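You operate a simulated robot arm through the tools that you are given. There is no shell and no other tool.

You are at the controls of a simulated robot arm. One attempt, no reset.

TASK
Measure 50 mL from the yellow-ringed beaker into the measuring cylinder and clean up.
Fine: the rest goes into the black-handled jug; wipe the dirt mark off the bench; beaker and pad end in the brown tray. Set down upright: beaker with a yellow ring. What is to be rubbed or washed off counts as gone when no trace of it is left.
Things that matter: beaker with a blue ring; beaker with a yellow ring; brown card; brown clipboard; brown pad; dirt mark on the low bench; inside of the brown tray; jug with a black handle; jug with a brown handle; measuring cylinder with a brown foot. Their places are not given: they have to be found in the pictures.

The check looks at the end state, three seconds after you hand in, the way a careful person would. Anything else that was tipped, shoved, dropped, spilled or broken makes it a failure.

THE ROBOT
A 7-joint arm with a two-finger parallel gripper, fixed in place. Base frame: the origin is at the foot of the arm, x ahead of it, y to its left, z up. Lengths are in m, angles in degrees, forces in N, time in s.
With the tool pointing down near the work surface it reaches from about 0.46 to 0.48 m from the base axis. Its first joint turns from -143.0 to 143.0 degrees. Payload 3 kg.
The tool frame sits at the grasp point between the pads (the TCP): z along the fingers, y along the line on which they close. The tips reach 0.03 m beyond it. The gripper opens to 0.094 m. The fingers are 0.028 m wide and 0.01 m thick; the gripper's body (0.05 by 0.096 m) begins 0.055 m behind the TCP.
Orientation is told as [roll, pitch, yaw] about the base's x, y, z axes, in that order, counted from this pose: with the fingers straight down and closing along the base's y, the tool's x points along the base's -x, its y along +y and its z along -z.

THE INTERFACE
- The arm moves only by the tool step_arm. Its argument "targets" is a list of rows, each a list of 6 numbers: the shift along the tool's x, y, z in m, then the turn, a rotation vector about the tool's x, y, z in degrees. In form: [[x, y, z, rx, ry, rz], ...]. A call has 1 to 20 rows; each row shifts and turns the commanded pose from where the row before left it, along the tool's axes as they then stand. "claw" is the finger opening in m, from 0 to 0.094, set as the call begins (left out, the last holds). Each row takes 0.2 s and may step no farther than 0.05 m and 8.6 degrees from the row before; otherwise, or with a gripper value out of range, the whole call is refused. Where a pose cannot be reached the arm comes as near as it can. A force on the tool above 40 N (or 10 N above the force at the start of the call, whichever is more), or a blocked arm, ends the call early, and 0.2 s more pass. Each finger travels about 0.072 m/s and halts on what it meets, pressing with about 35 N; the grip force reading is that of the motor and also rises with nothing between the fingers. The clock runs only during rows and for 0.2 s after the last one: add rows that do not move to give the fingers time. It gives the time, the measured TCP pose, the force on the tool (base axes), the opening and the grip force at its end, in the units of the frame above (readings bear some noise), with the torque about the TCP (base axes, N m) and any sound that the robot's microphone picked up.
- Cameras (640 x 400 px; columns grow to the right, rows downward): "scene" is fixed at [0.2199, 0.5001, 1.3117]; the picture's right is [-0.39, -0.92, 0.00], its down [-0.53, 0.23, -0.82] and it looks along [0.75, -0.32, -0.57] (base axes); focal length 233 px, centre (320, 200). "wrist" rides on the gripper at [0.076, 0.014, -0.102] in the tool frame; the picture's right is [-0.18, 0.98, 0.00], its down [-0.75, -0.14, -0.64] and it looks along [-0.63, -0.12, 0.77] (tool axes); focal length 243 px, centre (320, 200).
- capture(camera): a new picture of that camera. The clock stands still meanwhile.
- pixel_to_xyz(camera, pixels): for up to 12 pixels [column, row] of the newest picture of that camera ("zoom" is the newest enlarged one), the place [x, y, z] in the base frame of the surface seen there, good to about 0.002 m. The clock stands still meanwhile.
- enlarge(camera, box): a new picture of the part [left, top, right, bottom] of that camera's present view, enlarged. The clock stands still meanwhile.
- sign_off(): hands the job in; it is judged then, once.

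Leave the gripper open and the arm clear of the work at the hand-in unless told otherwise.

The tools are called after "Call:" as a command line: name --pt "numbers of a row" for each row, then --argument value for the rest, lists and objects as JSON in quotes. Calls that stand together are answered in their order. step_arm: Moves the arm, as the interface text tells. Its arguments: {"type":"object","properties":{"targets":{"type":"array"},"claw":{"type":"number"}},"required":["targets"]} The other tools are called the same way: capture (camera) takes a picture; pixel_to_xyz (camera, pixels) gives the place of the surface under pixels of a picture; enlarge (camera, box) takes an enlarged picture of a part of a camera's view; sign_off () hands the job in.

At the start:

```text
t: 0.0
eef_pos: [0.5167, 0.4059, 1.1769]
orientation: [0.1, -0.1, 0.1]
contact_force: [0.2, -0.2, 0.1]
torque: [0.01, 0.02, 0.02]
opening: 0.0937
finger_force: 0.1
```

scene: 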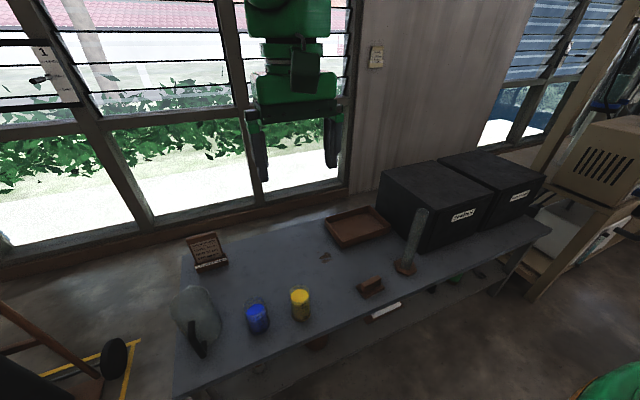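
wrist: 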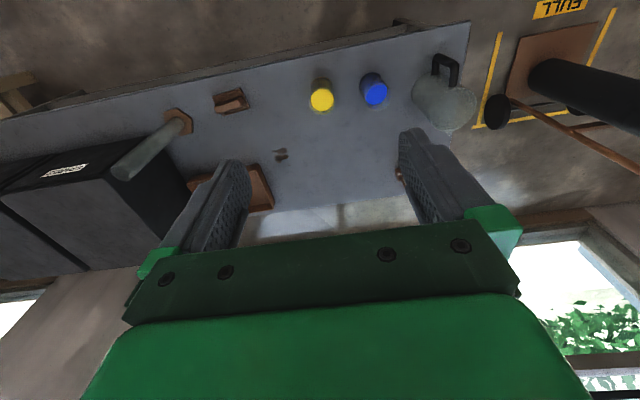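

I see a bench with a blue beaker near scene pixel (257,318), a yellow beaker near (300,305), a jug near (195,320), the brown tray near (355,228), the cylinder near (412,245), the pad near (370,287), and a dirt mark near (325,257). I'll enlarge the relevant parts first.

Call:
enlarge --camera "scene" --box '[160, 200, 340, 380]'

Call:
enlarge --camera "wrist" --box '[100, 20, 500, 270]'

Call:
enlarge --camera "scene" --box '[290, 180, 500, 340]'

```text
2.22 times, centred on (250, 290) of scene
```

zoom: 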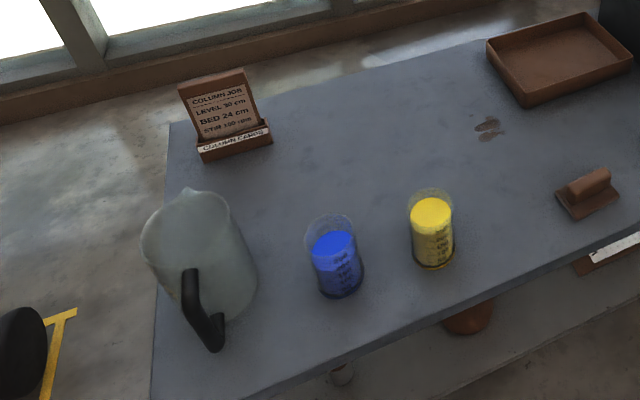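

```text
1.60 times, centred on (300, 145) of wrist
```

zoom: 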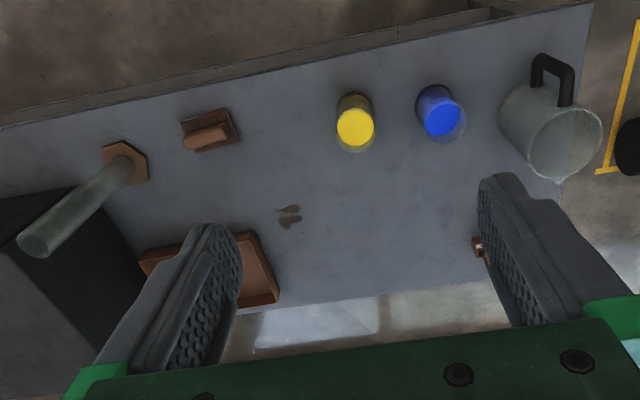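

```text
2.50 times, centred on (395, 260) of scene
```

zoom: 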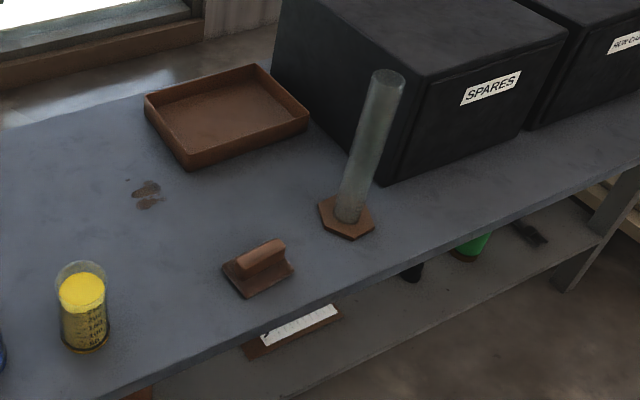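

The yellow beaker seems to hold yellow liquid with graduation marks. I'll zoom in more on the beaker, card, clipboard and cylinder to read the text.

Call:
enlarge --camera "scene" --box '[180, 225, 240, 275]'

Call:
enlarge --camera "scene" --box '[280, 280, 320, 330]'

Call:
enlarge --camera "scene" --box '[360, 290, 420, 330]'

Call:
enlarge --camera "scene" --box '[385, 200, 445, 280]'

Call:
enlarge --camera "scene" --box '[160, 270, 290, 370]'

Call:
enlarge --camera "scene" --box '[230, 330, 400, 400]'

Call:
pixel_to_xyz --camera "scene" --pixels '[[257, 305], [300, 293], [195, 320], [355, 230], [325, 257], [370, 287], [405, 267], [421, 211], [210, 250], [197, 345], [280, 270], [386, 310]]'

```text
8.00 times, centred on (210, 250) of scene
```

zoom: 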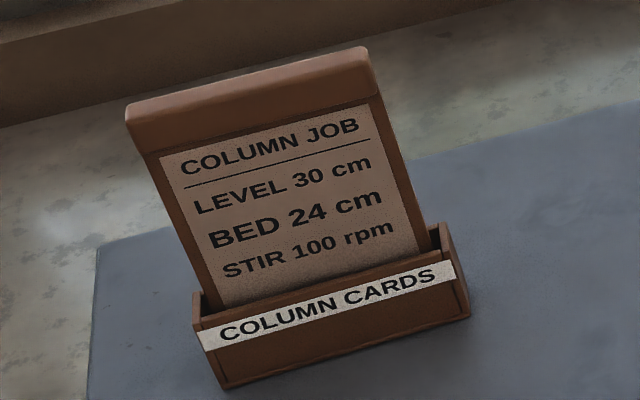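

```text
8.00 times, centred on (300, 305) of scene
```

zoom: 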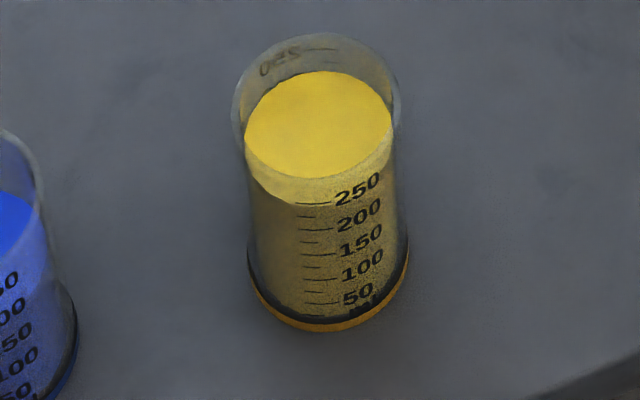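

```text
10.00 times, centred on (390, 310) of scene
```

zoom: 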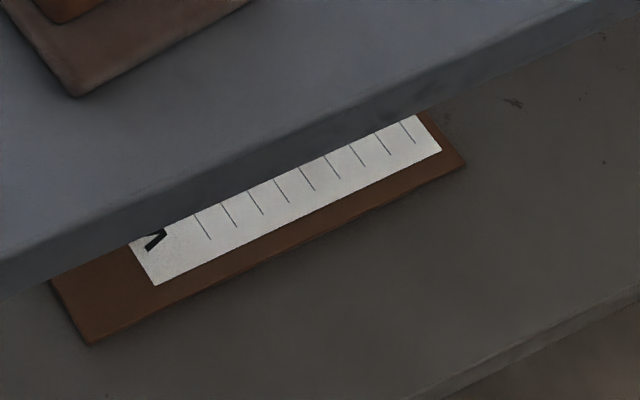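

```text
5.00 times, centred on (415, 240) of scene
```

zoom: 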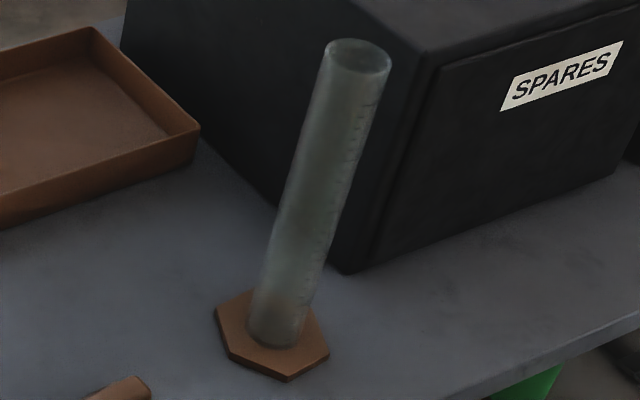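

```text
4.00 times, centred on (225, 320) of scene
```

zoom: 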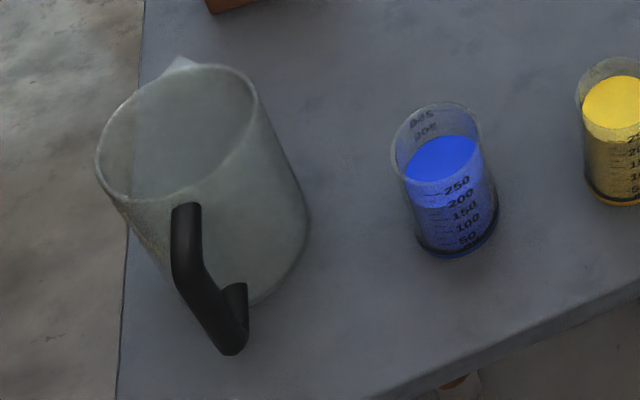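

```text
3.76 times, centred on (315, 365) of scene
```

zoom: 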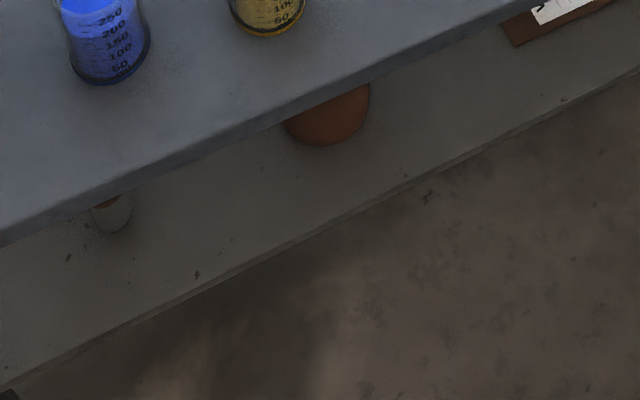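

```text
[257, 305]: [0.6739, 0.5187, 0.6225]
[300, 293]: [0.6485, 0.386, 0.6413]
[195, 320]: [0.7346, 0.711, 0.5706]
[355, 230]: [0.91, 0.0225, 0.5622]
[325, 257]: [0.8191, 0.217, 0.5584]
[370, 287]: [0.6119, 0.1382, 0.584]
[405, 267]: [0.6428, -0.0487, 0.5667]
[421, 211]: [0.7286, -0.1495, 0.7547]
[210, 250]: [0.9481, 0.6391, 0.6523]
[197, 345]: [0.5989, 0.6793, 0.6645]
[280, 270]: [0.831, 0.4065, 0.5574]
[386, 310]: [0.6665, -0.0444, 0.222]
```

The bench top reads z≈0.557. I'll get finer geometry next, starting with a zoom on the yellow beaker and querying its rim and base points.

Call:
enlarge --camera "scene" --box '[280, 280, 320, 330]'

Call:
pixel_to_xyz --camera "zoom" --pixels '[[320, 125], [235, 115], [397, 110], [315, 37], [322, 187], [328, 326], [250, 285], [405, 270], [328, 345], [300, 250], [320, 200], [560, 200]]'

Call:
enlarge --camera "scene" --box '[385, 200, 445, 280]'

Call:
pixel_to_xyz --camera "zoom" --pixels '[[358, 40], [392, 65], [325, 55], [358, 72], [358, 55], [275, 345], [215, 310], [285, 378], [330, 352], [250, 290], [240, 365], [280, 340]]'

Call:
enlarge --camera "scene" --box '[160, 270, 290, 370]'

Call:
pixel_to_xyz --camera "zoom" --pixels '[[97, 150], [255, 100], [180, 60], [180, 195], [185, 210], [235, 345], [240, 290], [300, 230], [180, 130], [440, 160], [395, 130], [480, 130]]'

```text
8.00 times, centred on (300, 305) of scene
```

zoom: 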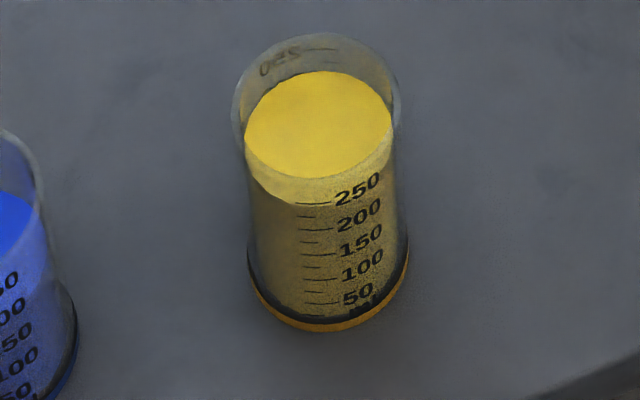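

```text
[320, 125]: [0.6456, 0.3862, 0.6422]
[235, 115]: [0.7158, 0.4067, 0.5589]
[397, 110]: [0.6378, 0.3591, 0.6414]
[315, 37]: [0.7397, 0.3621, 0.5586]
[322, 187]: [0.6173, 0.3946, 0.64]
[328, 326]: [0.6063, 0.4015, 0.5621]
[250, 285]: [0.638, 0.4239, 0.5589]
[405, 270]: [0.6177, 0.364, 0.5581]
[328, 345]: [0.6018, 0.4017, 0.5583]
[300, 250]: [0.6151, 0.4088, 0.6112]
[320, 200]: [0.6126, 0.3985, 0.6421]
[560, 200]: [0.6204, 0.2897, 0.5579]
```

```text
5.00 times, centred on (415, 240) of scene
```

zoom: 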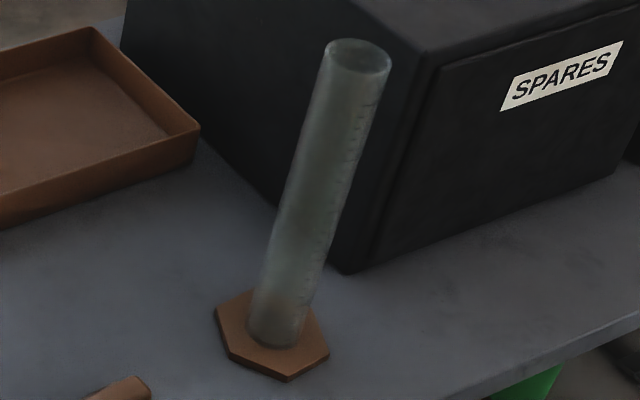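

```text
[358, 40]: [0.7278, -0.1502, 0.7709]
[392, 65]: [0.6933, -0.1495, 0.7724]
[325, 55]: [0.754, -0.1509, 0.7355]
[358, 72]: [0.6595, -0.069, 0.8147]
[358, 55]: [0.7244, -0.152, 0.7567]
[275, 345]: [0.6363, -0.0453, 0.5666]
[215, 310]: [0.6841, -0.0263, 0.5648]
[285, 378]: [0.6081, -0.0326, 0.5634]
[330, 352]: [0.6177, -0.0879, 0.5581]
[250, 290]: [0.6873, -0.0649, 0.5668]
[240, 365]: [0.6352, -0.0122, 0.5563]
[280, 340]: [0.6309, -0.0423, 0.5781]
```

```text
4.00 times, centred on (225, 320) of scene
```

zoom: 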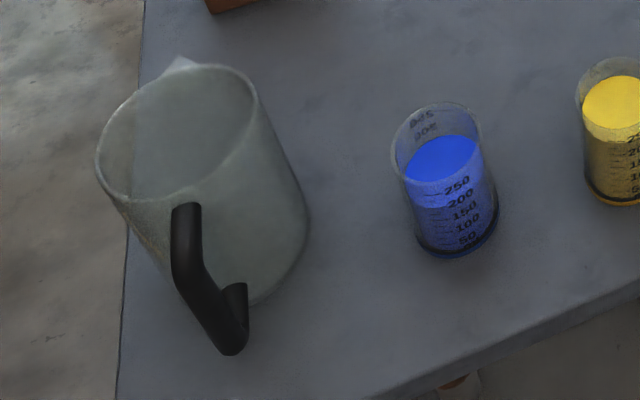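

```text
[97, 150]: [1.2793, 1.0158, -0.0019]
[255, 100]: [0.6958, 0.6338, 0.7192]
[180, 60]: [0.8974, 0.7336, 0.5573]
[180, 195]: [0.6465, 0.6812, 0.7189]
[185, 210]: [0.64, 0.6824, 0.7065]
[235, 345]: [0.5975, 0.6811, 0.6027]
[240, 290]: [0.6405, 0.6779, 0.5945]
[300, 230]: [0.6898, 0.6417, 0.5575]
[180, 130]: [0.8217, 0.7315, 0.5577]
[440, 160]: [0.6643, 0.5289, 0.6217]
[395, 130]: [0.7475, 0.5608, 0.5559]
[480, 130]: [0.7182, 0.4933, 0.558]
```

Yellow beaker centre is about (0.645, 0.386), with liquid at z≈0.642. Next I'll query the tray, pad and dirt mark geometry.

Call:
enlarge --camera "scene" --box '[315, 195, 405, 265]'

Call:
pixel_to_xyz --camera "zoom" --pixels '[[55, 200], [325, 75], [520, 225], [170, 380], [180, 345], [480, 225], [310, 110], [90, 200], [280, 220], [300, 260], [400, 150], [50, 220]]'

Call:
enlarge --camera "scene" --box '[350, 265, 400, 305]'

Call:
pixel_to_xyz --camera "zoom" --pixels '[[320, 200], [250, 150], [100, 190], [160, 330], [380, 240], [330, 100], [300, 130], [200, 170], [360, 150], [200, 230], [270, 200], [150, 260]]'

Call:
enlarge --camera "scene" --box '[305, 240, 345, 270]'

Call:
pixel_to_xyz --camera "zoom" --pixels '[[320, 200], [250, 200], [400, 200], [320, 150], [320, 260], [300, 220]]'

```text
5.71 times, centred on (360, 230) of scene
```

zoom: 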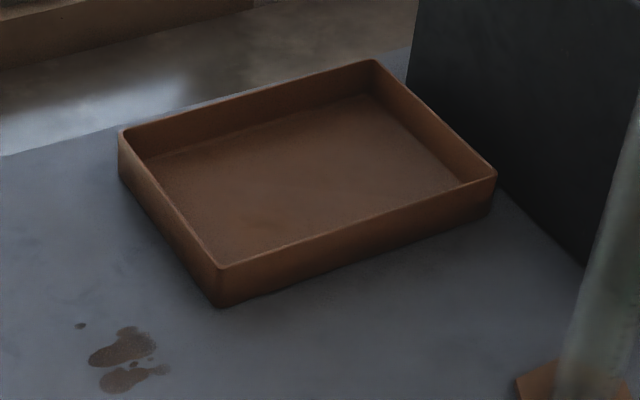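

```text
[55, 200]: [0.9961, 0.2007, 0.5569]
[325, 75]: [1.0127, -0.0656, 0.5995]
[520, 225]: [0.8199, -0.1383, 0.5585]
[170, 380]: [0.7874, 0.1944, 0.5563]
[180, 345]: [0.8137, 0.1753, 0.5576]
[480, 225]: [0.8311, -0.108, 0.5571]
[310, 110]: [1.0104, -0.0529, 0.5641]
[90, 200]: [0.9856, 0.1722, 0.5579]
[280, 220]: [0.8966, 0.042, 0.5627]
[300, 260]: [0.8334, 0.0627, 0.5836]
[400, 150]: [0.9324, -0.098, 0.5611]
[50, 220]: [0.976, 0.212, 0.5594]
```

```text
10.00 times, centred on (375, 285) of scene
```

zoom: 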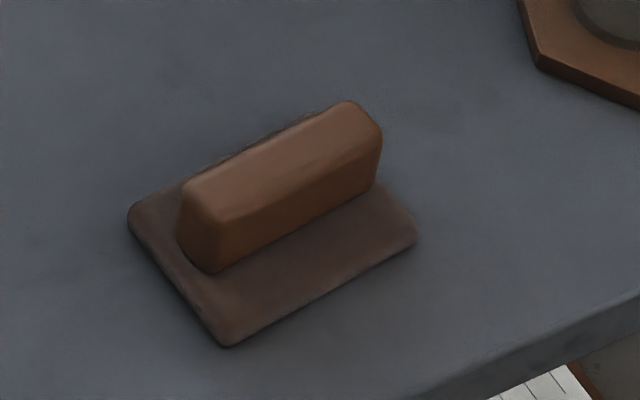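

```text
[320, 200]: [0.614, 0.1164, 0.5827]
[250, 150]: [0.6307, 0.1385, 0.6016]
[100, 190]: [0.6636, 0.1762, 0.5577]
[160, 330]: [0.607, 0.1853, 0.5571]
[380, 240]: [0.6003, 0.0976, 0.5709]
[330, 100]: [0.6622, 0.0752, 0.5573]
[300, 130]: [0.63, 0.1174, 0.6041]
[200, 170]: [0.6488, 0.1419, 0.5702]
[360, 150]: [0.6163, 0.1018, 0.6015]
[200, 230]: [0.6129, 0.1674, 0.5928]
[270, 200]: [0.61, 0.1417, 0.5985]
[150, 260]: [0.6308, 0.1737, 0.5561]
```

```text
13.33 times, centred on (325, 255) of scene
```

zoom: 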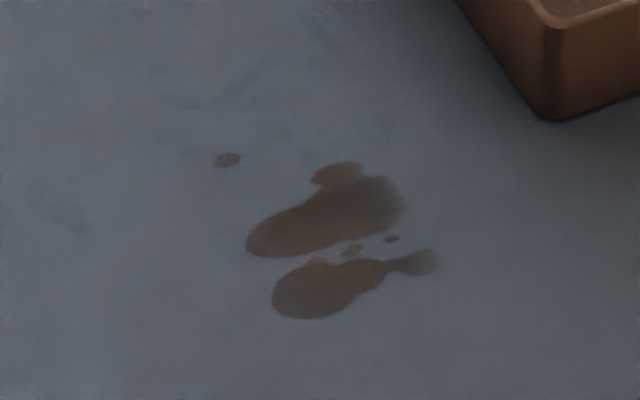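

```text
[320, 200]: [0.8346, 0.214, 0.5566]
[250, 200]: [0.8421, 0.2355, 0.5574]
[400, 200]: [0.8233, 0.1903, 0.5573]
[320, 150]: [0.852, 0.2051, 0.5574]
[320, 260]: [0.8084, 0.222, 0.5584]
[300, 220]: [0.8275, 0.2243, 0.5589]
```

I know roughly where everything is. Now I'll test how the arm tracks by lowering it 0.25 m straight down (tool z) over the clear area near (0.517, 0.406).

Call:
step_arm --pt "0 0 0.05 0 0 0" --pt "0 0 0.05 0 0 0" --pt "0 0 0.05 0 0 0" --pt "0 0 0.05 0 0 0" --pt "0 0 0.05 0 0 0" --pt "0 0 0 0 0 0"

```text
t: 1.4
eef_pos: [0.5197, 0.407, 0.9261]
orientation: [0.0, 0.0, 0.0]
contact_force: [0.0, 0.2, -0.2]
torque: [0.02, 0.0, 0.03]
opening: 0.094
finger_force: 0.0
```

It tracked well, ending at z=0.926. I'll look with both cameras.

Call:
capture --camera "wrist"

Call:
capture --camera "scene"

```text
taken
```

wrist: 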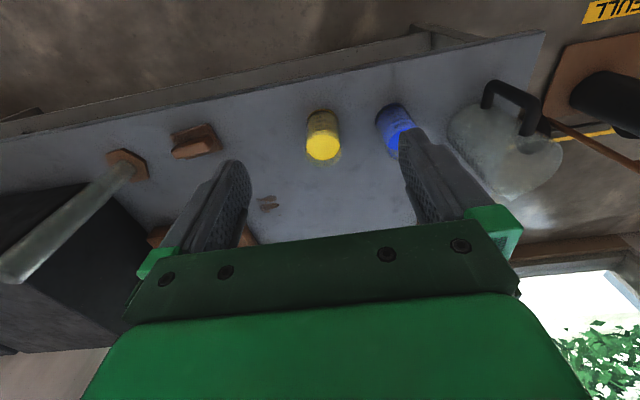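

```text
taken
```

scene: 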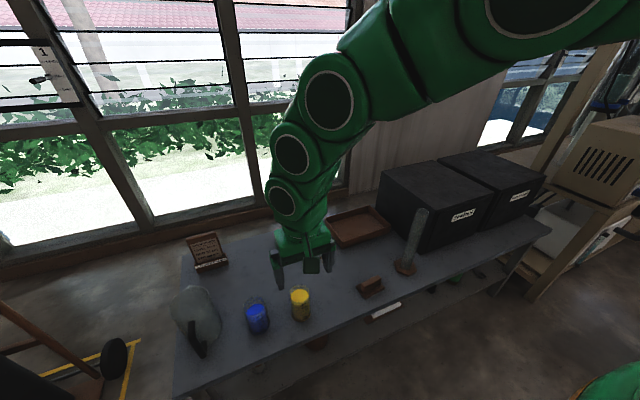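

The arm enters from the upper right and has plenty of reach at this height. I'll yaw the tool about 20° and pitch it up to 45° in the air at z=0.926 to see whether tilted poses are possible.

Call:
step_arm --pt "0 0 0 0 0 -6.667" --pt "0 0 0 0 0 -6.667" --pt "0 0 0 0 0 -6.666" --pt "0 0 0 0 -7.5 0" --pt "0 0 0 0 -7.5 0" --pt "0 0 0 0 -7.5 0" --pt "0 0 0 0 -7.5 0" --pt "0 0 0 0 -7.5 0" --pt "0 0 0 0 -7.5 0" --pt "0 0 0 0 0 0"

Call:
capture --camera "wrist"

Call:
capture --camera "scene"

```text
t: 3.6
eef_pos: [0.5173, 0.407, 0.9265]
orientation: [0.0, -45.0, 20.0]
contact_force: [-0.3, -0.1, -0.6]
torque: [0.0, -0.01, -0.02]
opening: 0.0941
finger_force: 0.1
```

```text
taken
```

wrist: 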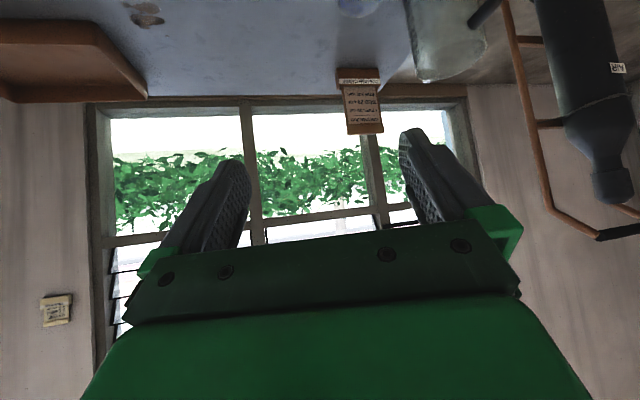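

```text
taken
```

scene: 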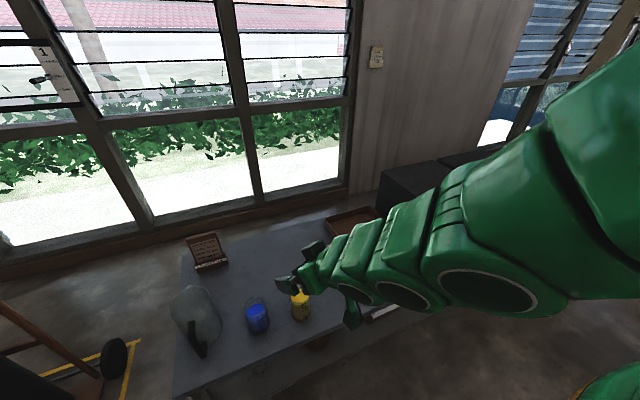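

The tilted pose is reached exactly. Next I'll measure the bench's near edge from the current scene picture to know my clearances.

Call:
pixel_to_xyz --camera "scene" --pixels '[[200, 380], [250, 355], [290, 335], [330, 320], [185, 260], [183, 275], [240, 240], [260, 235], [207, 262], [285, 290], [350, 320], [310, 380]]'

Call:
enlarge --camera "scene" --box '[170, 320, 340, 400]'

```text
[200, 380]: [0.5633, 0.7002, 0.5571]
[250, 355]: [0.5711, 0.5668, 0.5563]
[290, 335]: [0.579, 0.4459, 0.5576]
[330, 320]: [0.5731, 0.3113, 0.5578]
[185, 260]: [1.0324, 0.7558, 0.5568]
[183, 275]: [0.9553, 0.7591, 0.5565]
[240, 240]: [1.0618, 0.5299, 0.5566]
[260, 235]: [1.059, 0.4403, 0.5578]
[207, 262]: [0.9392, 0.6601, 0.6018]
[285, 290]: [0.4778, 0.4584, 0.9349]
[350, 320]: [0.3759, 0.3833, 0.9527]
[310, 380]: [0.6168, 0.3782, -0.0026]
```

```text
3.76 times, centred on (255, 360) of scene
```

zoom: 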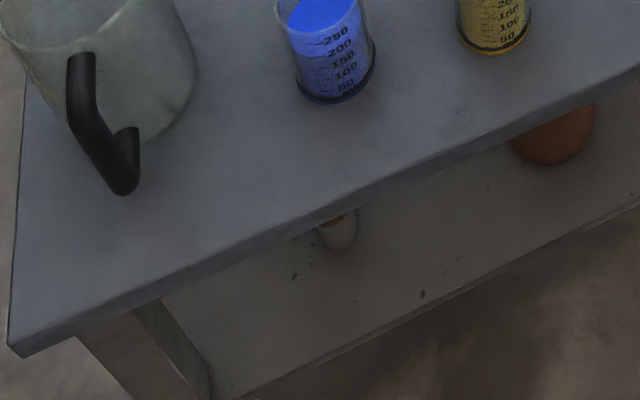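

The bench near edge is x≈0.56. I'll move to a pre-grasp spot about 0.16 m behind the yellow beaker along the tool axis and look at it closely.

Call:
step_arm --pt "0.02453 -0.01057 0.0246 0 0 0" --pt "0.02453 -0.01057 0.0246 0 0 0" --pt "0.02453 -0.01057 0.0246 0 0 0" --pt "0.02453 -0.01057 0.0246 0 0 0" --pt "0.02453 -0.01057 0.0246 0 0 0" --pt "0.02453 -0.01057 0.0246 0 0 0" --pt "0 0 0 0 0 0"

Call:
capture --camera "wrist"

Call:
capture --camera "scene"

```text
t: 5.2
eef_pos: [0.5394, 0.3474, 0.7179]
orientation: [0.0, -45.1, 20.0]
contact_force: [0.0, -0.3, 0.0]
torque: [-0.04, -0.04, -0.02]
opening: 0.094
finger_force: 0.0
```

```text
taken
```

wrist: 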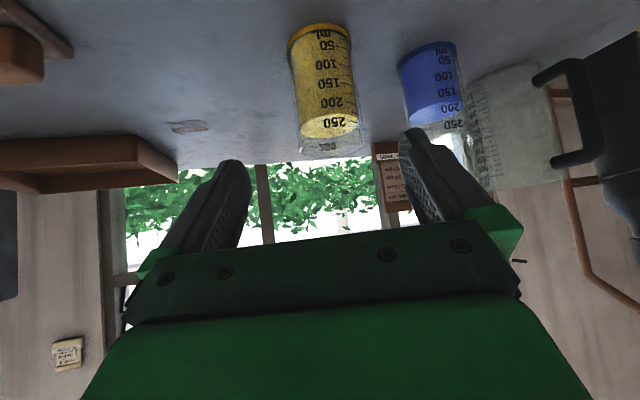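

```text
taken
```

scene: 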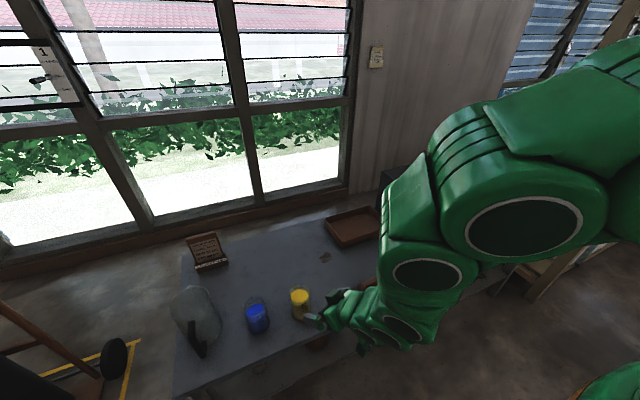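

The beaker is in view at wrist pixels (325,90), upside down. I'll enlarge it and measure.

Call:
enlarge --camera "wrist" --box '[265, 10, 385, 165]'

Call:
pixel_to_xyz --camera "wrist" --pixels '[[289, 45], [350, 40], [320, 30], [319, 60], [300, 125], [358, 120], [330, 127], [330, 150], [310, 155], [362, 140], [430, 115], [330, 115]]'

```text
2.58 times, centred on (325, 88) of wrist
```

zoom: 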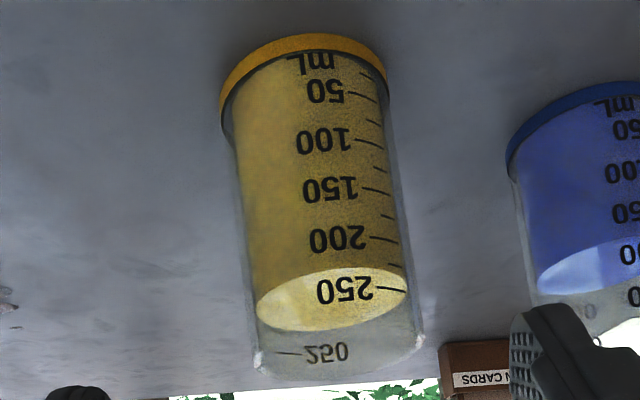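

```text
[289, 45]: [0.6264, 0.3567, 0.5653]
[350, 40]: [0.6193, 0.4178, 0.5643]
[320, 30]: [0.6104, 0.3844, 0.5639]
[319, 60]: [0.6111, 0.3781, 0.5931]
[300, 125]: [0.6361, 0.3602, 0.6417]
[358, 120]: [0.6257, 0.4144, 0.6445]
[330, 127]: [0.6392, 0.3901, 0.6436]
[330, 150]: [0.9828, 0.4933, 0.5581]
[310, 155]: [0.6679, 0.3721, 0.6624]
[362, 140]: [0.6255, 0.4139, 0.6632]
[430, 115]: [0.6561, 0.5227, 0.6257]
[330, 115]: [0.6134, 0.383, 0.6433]
```

Beaker centre is about (0.643, 0.389), rim z≈0.663 and liquid z≈0.643. Before grasping, I'll rehearse the pouring motion empty in the air. That means rising, setting yaw to 0 and tilt to 35° below horizontal, and moving sideways to near (0.58, 0.05, 0.92).

Call:
step_arm --pt "-0.0283 0 -0.0283 0 0 0" --pt "-0.0283 0 -0.0283 0 0 0" --pt "-0.0283 0 -0.0283 0 0 0" --pt "-0.0283 0 -0.0283 0 0 0" --pt "-0.0283 0 -0.0283 0 0 0" --pt "0 0 0 4.714 0 4.714" --pt "0 0 0 4.714 0 4.714" --pt "0 0 0 4.714 0 4.714" --pt "0 0 0 0 -5 0" --pt "0 0 0 0 -5 0" --pt "-0.0033 -0.0429 0.0047 0 0 0" --pt "-0.0033 -0.0429 0.0047 0 0 0" --pt "-0.0033 -0.0429 0.0047 0 0 0" --pt "-0.0033 -0.0429 0.0047 0 0 0" --pt "-0.0033 -0.0429 0.0047 0 0 0" --pt "-0.0033 -0.0429 0.0047 0 0 0" --pt "-0.0033 -0.0429 0.0047 0 0 0" --pt "0 0 0 0 0 0"

Call:
capture --camera "wrist"

Call:
capture --camera "scene"

```text
t: 9.0
eef_pos: [0.6074, 0.1894, 0.9538]
orientation: [-0.1, -54.8, 0.0]
contact_force: [0.6, -0.3, 0.1]
torque: [-0.01, -0.02, -0.01]
opening: 0.0938
finger_force: 0.1
out of reach, approached as far as the arm can: row 12, 13, 14, 15, 16, 17
```

```text
taken
```

wrist: 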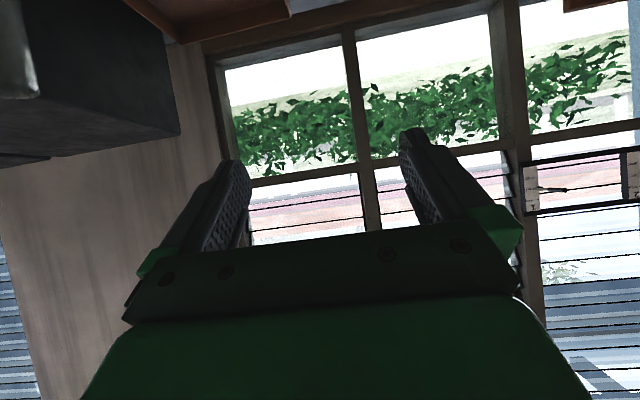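

```text
taken
```

scene: 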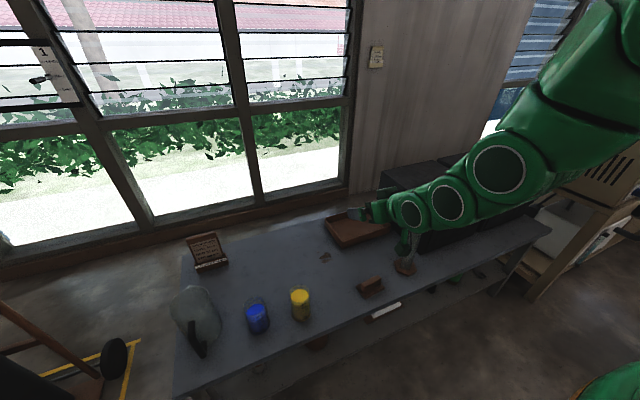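

At 35° tilt the arm stopped at (0.607, 0.189, 0.954), short of the target (0.58, 0.05, 0.92), so that spot is too close to the base at this tilt. I'll push forward in x by 0.07 to see where the commanded pose now stands.

Call:
step_arm --pt "-0.0134 0 0.0191 0 0 0" --pt "-0.0134 0 0.0191 0 0 0" --pt "-0.0134 0 0.0191 0 0 0" --pt "0 0 0 0 0 0"

```text
t: 10.0
eef_pos: [0.6756, 0.1902, 0.9553]
orientation: [0.0, -54.9, 0.0]
contact_force: [-0.2, 0.0, 0.6]
torque: [0.02, -0.02, 0.01]
opening: 0.0939
finger_force: 0.0
```

The commanded pose is clipped to the actual one. Now I'll move sideways in -y by 0.17 at x≈0.676.

Call:
step_arm --pt "0 -0.034 0 0 0 0" --pt "0 -0.034 0 0 0 0" --pt "0 -0.034 0 0 0 0" --pt "0 -0.034 0 0 0 0" --pt "0 -0.034 0 0 0 0" --pt "0 0 0 0 0 0"

```text
t: 11.4
eef_pos: [0.6773, 0.021, 0.9569]
orientation: [0.0, -55.1, 0.0]
contact_force: [-0.4, -0.2, 0.1]
torque: [-0.01, 0.0, 0.03]
opening: 0.0939
finger_force: 0.0
```

That works at x=0.677. Next I'll rehearse the pour roll, turning about base +x by 56° (top toward -y) with the TCP fixed in the air.

Call:
step_arm --pt "0 0 0 -4.589 0 6.553" --pt "0 0 0 -4.589 0 6.553" --pt "0 0 0 -4.589 0 6.553" --pt "0 0 0 -4.589 0 6.553" --pt "0 0 0 -4.589 0 6.553" --pt "0 0 0 -4.589 0 6.553" --pt "0 0 0 -4.589 0 6.553" --pt "0 0 0 0 0 0"

Call:
capture --camera "wrist"

Call:
capture --camera "scene"

```text
t: 13.2
eef_pos: [0.6775, 0.0221, 0.9533]
orientation: [68.8, -27.0, -49.8]
contact_force: [-0.3, 0.3, -0.7]
torque: [-0.03, 0.0, -0.01]
opening: 0.0939
finger_force: 0.0
```

```text
taken
```

wrist: 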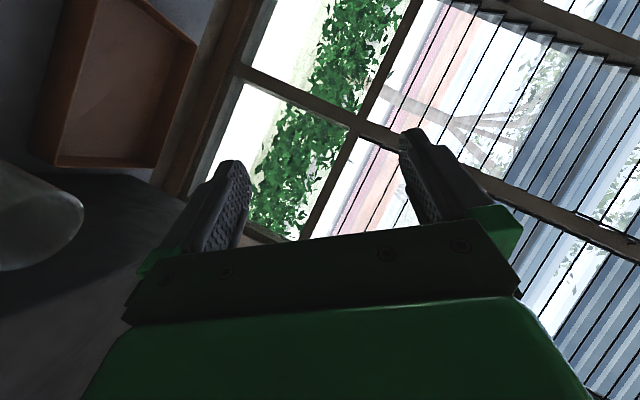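

```text
taken
```

scene: 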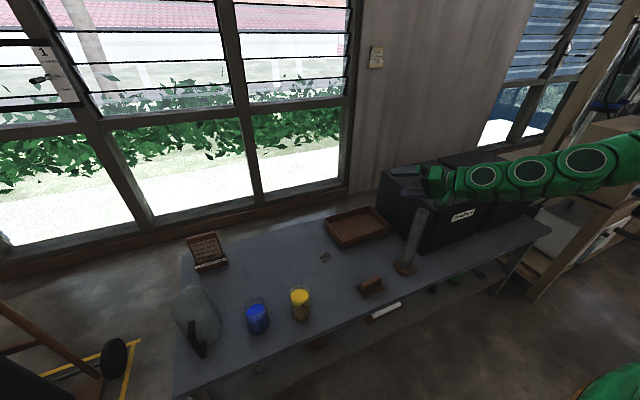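

The roll works. Now I'll test reach at pour height by lowering to about (0.65, 0.05, 0.83), keeping clear of the cylinder at y≈-0.055.

Call:
step_arm --pt "0.0228 -0.0216 0.0076 0 0 0" --pt "0.0228 -0.0216 0.0076 0 0 0" --pt "0.0228 -0.0216 0.0076 0 0 0" --pt "0.0228 -0.0216 0.0076 0 0 0" --pt "0 0 0 0 0 0"

Call:
capture --camera "wrist"

Call:
capture --camera "scene"

```text
t: 14.4
eef_pos: [0.6492, 0.0499, 0.8311]
orientation: [68.7, -27.3, -49.7]
contact_force: [0.7, -1.1, 0.5]
torque: [0.02, -0.02, 0.02]
opening: 0.0941
finger_force: 0.1
```

```text
taken
```

wrist: 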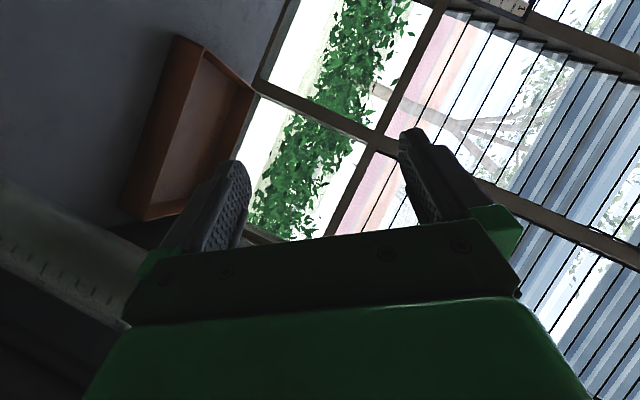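

```text
taken
```

scene: 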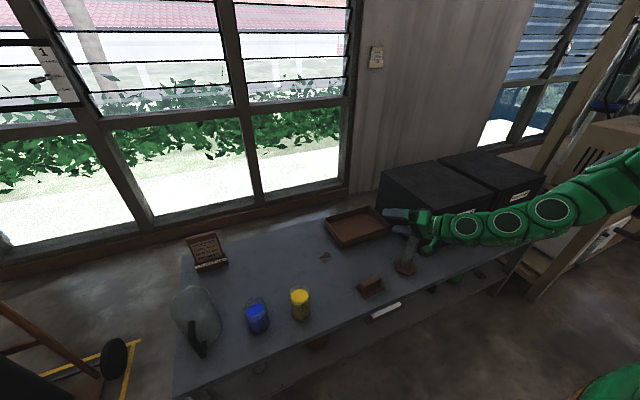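

This pose is reachable, but rolling sideways brings the gripper body close to the cylinder. A forward pour (pitching the tool down) would leave much more clearance. I'll unroll, pitch to 80° below horizontal, and test reach near (0.58, 0.0, 0.93).

Call:
step_arm --pt "-0.0229 0.04145 -0.01604 0 0 0" --pt "-0.0229 0.04145 -0.01604 0 0 0" --pt "0 0 0 4.589 0 -6.553" --pt "0 0 0 4.589 0 -6.553" --pt "0 0 0 4.589 0 -6.553" --pt "0 0 0 4.589 0 -6.553" --pt "0 0 0 4.589 0 -6.553" --pt "0 0 0 4.589 0 -6.553" --pt "0 0 0 4.589 0 -6.553" --pt "0 0 0 0 7.5 0" --pt "0 0 0 0 7.5 0" --pt "0 0 0 0 7.5 0" --pt "0 0 0 0 7.5 0" --pt "0 0 0 0 7.5 0" --pt "0 0 0 0 7.5 0" --pt "0.034 -0.025 -0.006 0 0 0" --pt "0.034 -0.025 -0.006 0 0 0" --pt "0 0 0 0 0 0"

```text
t: 18.2
eef_pos: [0.5981, 0.0033, 0.9196]
orientation: [4.1, -9.9, -0.4]
contact_force: [0.3, 0.4, 0.0]
torque: [-0.02, -0.03, 0.0]
opening: 0.094
finger_force: 0.0
out of reach, approached as far as the arm can: row 1, 2, 3, 4
```

Most of it was reached, with a small residual roll of 4.1°. I'll correct that roll and lower to (0.58, 0, 0.83) at 80° tilt.

Call:
step_arm --pt "0 0 0 4.04 0 -0.71" --pt "0.0167 -0.0015 0.0428 0 0 0" --pt "0.0167 -0.0015 0.0428 0 0 0" --pt "0 0 0 0 0 0"

Call:
capture --camera "wrist"

Call:
capture --camera "scene"

```text
t: 19.2
eef_pos: [0.5809, 0.0039, 0.8287]
orientation: [0.1, -10.0, 0.2]
contact_force: [0.9, 0.4, 1.0]
torque: [-0.01, -0.05, 0.04]
opening: 0.094
finger_force: 0.1
```

```text
taken
```

wrist: 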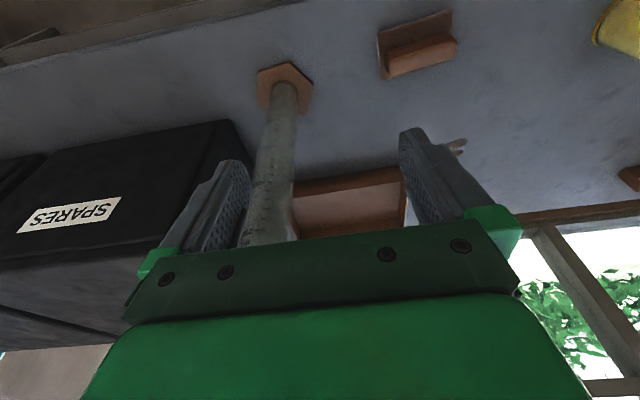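

```text
taken
```

scene: 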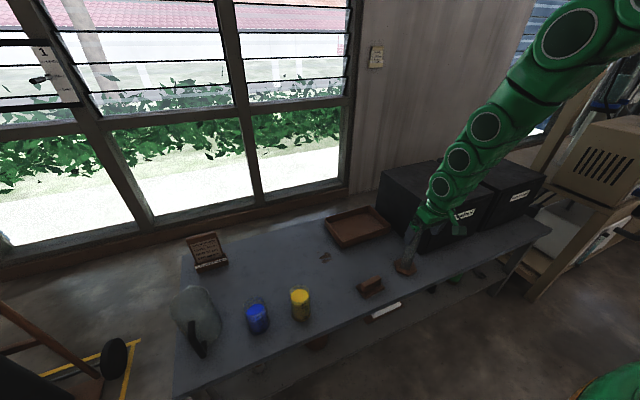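

This is reachable. The wrist camera sees the cylinder and its scale at (270,160), so I'll enlarge that and measure the foot position, along with the pad and tray.

Call:
enlarge --camera "wrist" --box '[235, 50, 335, 250]'

Call:
pixel_to_xyz --camera "wrist" --pixels '[[258, 72], [290, 63], [312, 88], [259, 105], [285, 85], [276, 150], [268, 215], [377, 35], [388, 78], [457, 42], [450, 12], [420, 50]]'

Call:
enlarge --camera "wrist" --box '[360, 0, 480, 90]'

Call:
pixel_to_xyz --camera "zoom" --pixels '[[320, 200], [320, 250], [150, 250], [450, 230], [150, 340], [500, 260], [100, 160], [480, 60], [130, 380], [150, 330], [300, 150], [300, 300]]'

```text
2.00 times, centred on (285, 150) of wrist
```

zoom: 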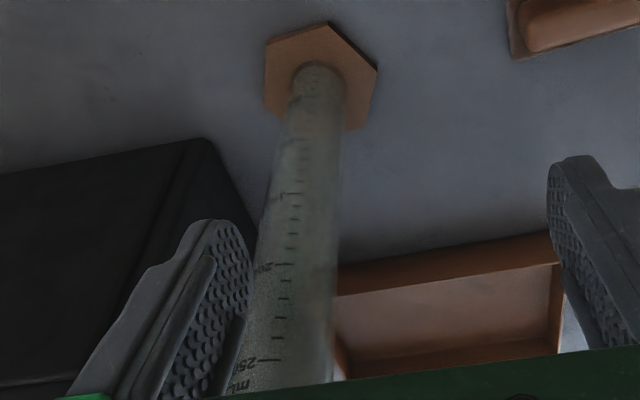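

```text
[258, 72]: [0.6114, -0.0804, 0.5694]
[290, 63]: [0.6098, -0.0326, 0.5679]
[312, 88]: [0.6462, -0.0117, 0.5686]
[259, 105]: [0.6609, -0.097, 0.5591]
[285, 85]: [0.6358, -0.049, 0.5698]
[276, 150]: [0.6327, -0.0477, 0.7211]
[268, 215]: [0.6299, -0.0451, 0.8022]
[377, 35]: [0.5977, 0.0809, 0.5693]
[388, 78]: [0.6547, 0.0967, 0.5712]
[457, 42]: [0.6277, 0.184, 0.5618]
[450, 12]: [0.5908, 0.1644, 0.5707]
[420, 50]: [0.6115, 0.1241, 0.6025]
```

```text
4.44 times, centred on (420, 45) of wrist
```

zoom: 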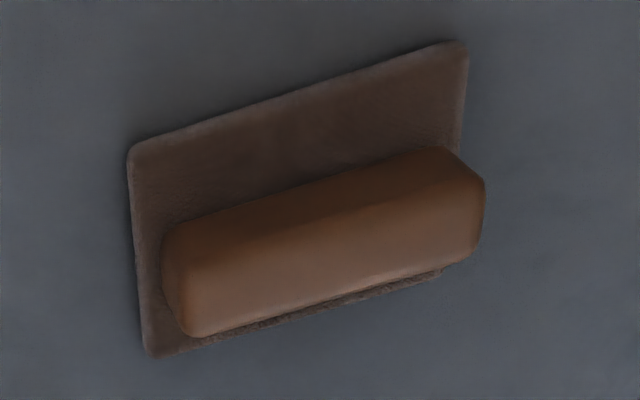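

```text
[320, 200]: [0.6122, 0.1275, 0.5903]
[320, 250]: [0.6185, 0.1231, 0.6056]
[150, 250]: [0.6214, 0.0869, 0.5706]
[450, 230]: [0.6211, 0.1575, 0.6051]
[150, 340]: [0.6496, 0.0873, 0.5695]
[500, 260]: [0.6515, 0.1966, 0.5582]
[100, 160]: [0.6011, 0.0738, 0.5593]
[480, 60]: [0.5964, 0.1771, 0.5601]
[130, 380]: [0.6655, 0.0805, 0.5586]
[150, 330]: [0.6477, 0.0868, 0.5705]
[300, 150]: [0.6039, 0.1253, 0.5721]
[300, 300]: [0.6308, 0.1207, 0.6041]
```

The cylinder is a 250 mL scale with centre about (0.650, -0.056). I'll measure the arm's own joints in the scene picture to understand its reach.

Call:
pixel_to_xyz --camera "scene" --pixels '[[570, 40], [487, 125], [458, 158], [440, 187], [520, 90], [600, 10], [610, 390], [437, 210], [540, 60], [450, 200], [470, 175], [505, 140]]'

Call:
enlarge --camera "scene" --box '[380, 0, 640, 280]'

```text
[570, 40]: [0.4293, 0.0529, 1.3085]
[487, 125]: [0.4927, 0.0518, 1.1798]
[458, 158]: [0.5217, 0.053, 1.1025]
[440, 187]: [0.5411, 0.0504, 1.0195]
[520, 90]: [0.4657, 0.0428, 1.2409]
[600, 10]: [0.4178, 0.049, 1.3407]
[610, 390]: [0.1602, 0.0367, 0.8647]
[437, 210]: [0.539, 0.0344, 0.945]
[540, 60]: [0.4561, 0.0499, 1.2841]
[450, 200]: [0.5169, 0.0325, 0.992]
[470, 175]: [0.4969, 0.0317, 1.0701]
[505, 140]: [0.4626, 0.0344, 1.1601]
```

```text
1.43 times, centred on (510, 140) of scene
```

zoom: 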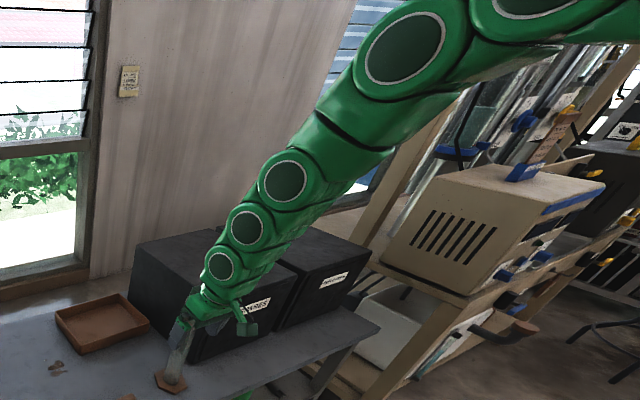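

The arm is long, with several closely spaced wrist joints. Next I'll test reach toward the tray: up, out to x=0.75, pitch to 35°, then down to about (0.90, 0, 0.72), which is well above the tray.

Call:
step_arm --pt "-0.00868 0 -0.04925 0 0 0" --pt "-0.00868 0 -0.04925 0 0 0" --pt "-0.0419 0 0.0074 0 0 0" --pt "-0.0419 0 0.0074 0 0 0" --pt "-0.0419 0 0.0074 0 0 0" --pt "-0.0419 0 0.0074 0 0 0" --pt "0 0 0 0 -7.5 0" --pt "0 0 0 0 -7.5 0" --pt "0 0 0 0 -7.5 0" --pt "0 0 0 0 -7.5 0" --pt "0 0 0 0 -7.5 0" --pt "0 0 0 0 -7.5 0" --pt "0.01433 0 0.04055 0 0 0" --pt "0.01433 0 0.04055 0 0 0" --pt "0.01433 0 0.04055 0 0 0" --pt "0.01433 0 0.04055 0 0 0" --pt "0.01433 0 0.04055 0 0 0" --pt "0.01433 0 0.04055 0 0 0" --pt "0 0 0 0 0 0"

Call:
capture --camera "wrist"

Call:
capture --camera "scene"

```text
t: 23.2
eef_pos: [0.8999, 0.0034, 0.722]
orientation: [0.0, -55.2, 0.3]
contact_force: [-0.4, 0.9, 0.3]
torque: [0.01, -0.01, 0.0]
opening: 0.094
finger_force: 0.0
```

```text
taken
```

wrist: 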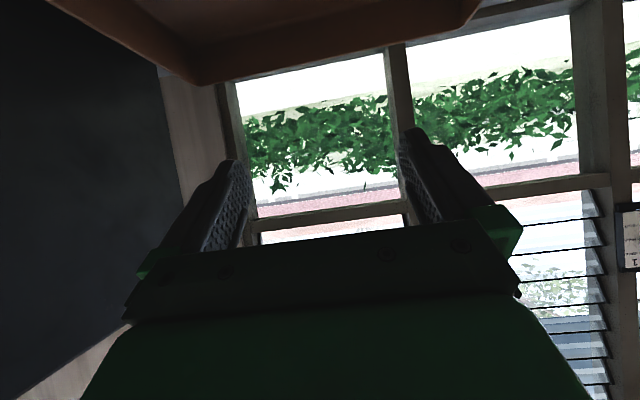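

```text
taken
```

scene: 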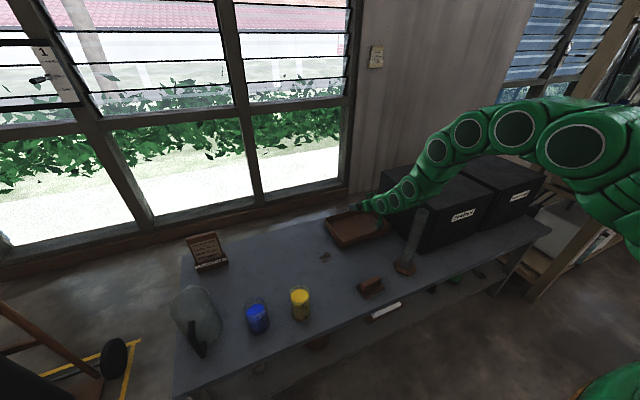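

The reach toward the tray is good at 35° tilt. I'll measure the tray's corners and inside floor in an enlarged scene view.

Call:
enlarge --camera "scene" --box '[315, 195, 405, 265]'

Call:
pixel_to_xyz --camera "zoom" --pixels '[[121, 135], [123, 175], [220, 302], [218, 268], [490, 210], [493, 178], [220, 250], [150, 160], [270, 200], [420, 190], [320, 220], [200, 200]]'

```text
5.71 times, centred on (360, 230) of scene
```

zoom: 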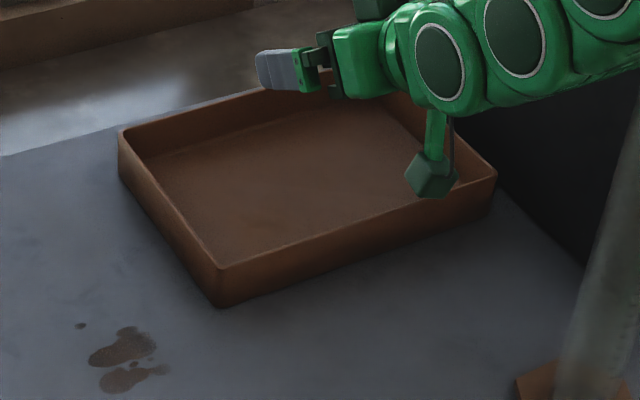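

```text
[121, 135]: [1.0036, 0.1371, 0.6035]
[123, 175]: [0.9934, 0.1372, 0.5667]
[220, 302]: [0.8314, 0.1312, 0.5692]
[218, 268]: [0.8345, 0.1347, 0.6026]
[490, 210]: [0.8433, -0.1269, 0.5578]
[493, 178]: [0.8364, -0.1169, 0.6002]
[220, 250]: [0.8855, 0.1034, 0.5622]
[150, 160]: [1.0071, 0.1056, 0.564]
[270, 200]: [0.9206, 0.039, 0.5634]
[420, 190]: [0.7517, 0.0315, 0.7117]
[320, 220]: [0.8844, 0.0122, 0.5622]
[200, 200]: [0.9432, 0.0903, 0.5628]
```

The tray spans x 0.832–1.005 and y -0.12–0.135, with wall top 0.6025 and floor 0.562. The wrist camera is a real block hanging below the tool, so I'll keep it clear of things. Now I'll swing around the base to rehearse the jug pour at azimuth 45°, staying high.

Call:
step_arm --pt "-0.041 0 -0.0287 0 0 0" --pt "-0.041 0 -0.0287 0 0 0" --pt "-0.041 0 -0.0287 0 0 0" --pt "-0.041 0 -0.0287 0 0 0" --pt "0.0287 0 -0.041 0 0 0" --pt "0.0287 0 -0.041 0 0 0" --pt "0.0287 0 -0.041 0 0 0" --pt "0 0.049 0 -3.072 0 -2.151" --pt "0 0.049 0 -3.072 0 -2.151" --pt "0 0.049 0 -3.072 0 -2.151" --pt "0 0.049 0 -3.072 0 -2.151" --pt "0 0.049 0 -3.072 0 -2.151" --pt "0 0.049 0 -3.072 0 -2.151" --pt "0 0.049 0 -3.072 0 -2.151" --pt "0 0.049 0 -3.072 0 -2.151" --pt "0 0.049 0 -3.072 0 -2.151" --pt "0 0.049 0 -3.072 0 -2.151" --pt "0 0.049 0 -3.072 0 -2.151" --pt "0 0.049 0 -3.072 0 -2.151" --pt "0 0 0 0 0 0"

Call:
capture --camera "wrist"

Call:
capture --camera "scene"

```text
t: 27.4
eef_pos: [0.5444, 0.5368, 0.9166]
orientation: [-0.2, -54.9, 45.3]
contact_force: [0.0, -0.4, 0.0]
torque: [-0.03, 0.0, 0.0]
opening: 0.0942
finger_force: 0.1
```

```text
taken
```

wrist: 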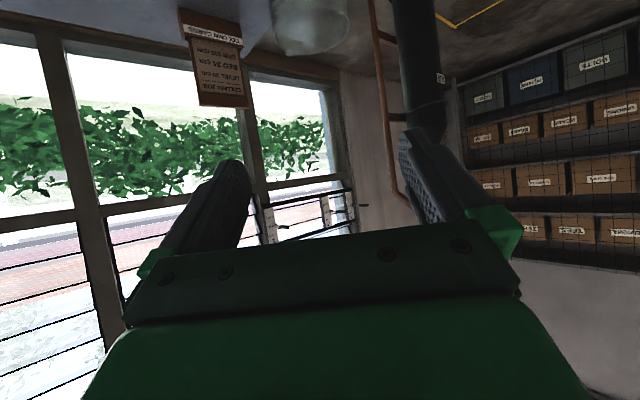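

```text
taken
```

scene: 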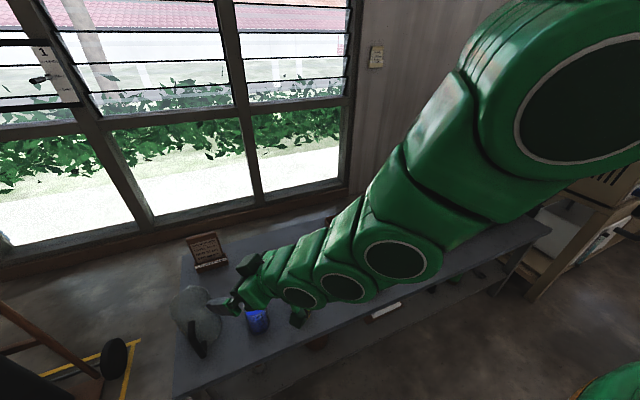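

At azimuth 45° now. I'll move outward 0.13 m and rehearse the big sideways roll, top toward the left by 104°, in the air above the jug area.

Call:
step_arm --pt "-0.0249 0 0.0355 0 0 0" --pt "-0.0249 0 0.0355 0 0 0" --pt "-0.0249 0 0.0355 0 0 0" --pt "0 0 0 4.589 0 -6.553" --pt "0 0 0 4.589 0 -6.553" --pt "0 0 0 4.589 0 -6.553" --pt "0 0 0 4.589 0 -6.553" --pt "0 0 0 4.589 0 -6.553" --pt "0 0 0 4.589 0 -6.553" --pt "0 0 0 4.589 0 -6.553" --pt "0 0 0 4.589 0 -6.553" --pt "0 0 0 4.589 0 -6.553" --pt "0 0 0 4.589 0 -6.553" --pt "0 0 0 4.589 0 -6.553" --pt "0 0 0 4.589 0 -6.553" --pt "0 0 0 4.589 0 -6.553" --pt "0 0 0 0 0 0"

Call:
capture --camera "wrist"

Call:
capture --camera "scene"

```text
t: 31.0
eef_pos: [0.6411, 0.642, 0.9382]
orientation: [-96.4, 5.1, 100.7]
contact_force: [-0.7, 0.2, 0.7]
torque: [0.04, -0.01, 0.01]
opening: 0.0941
finger_force: 0.2
out of reach, approached as far as the arm can: row 5, 6
```

```text
taken
```

wrist: 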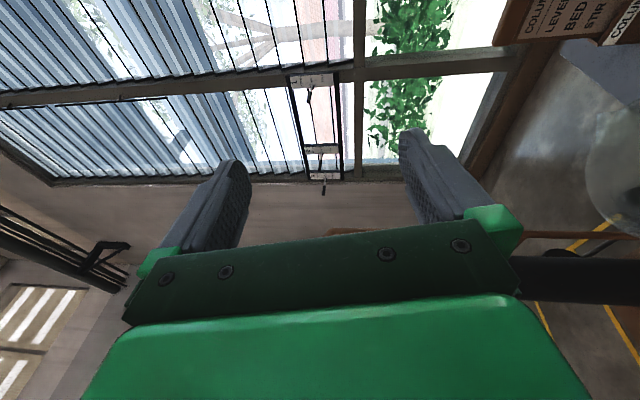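

```text
taken
```

scene: 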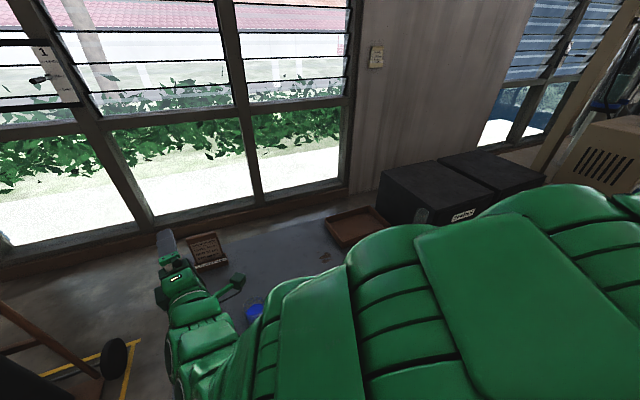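

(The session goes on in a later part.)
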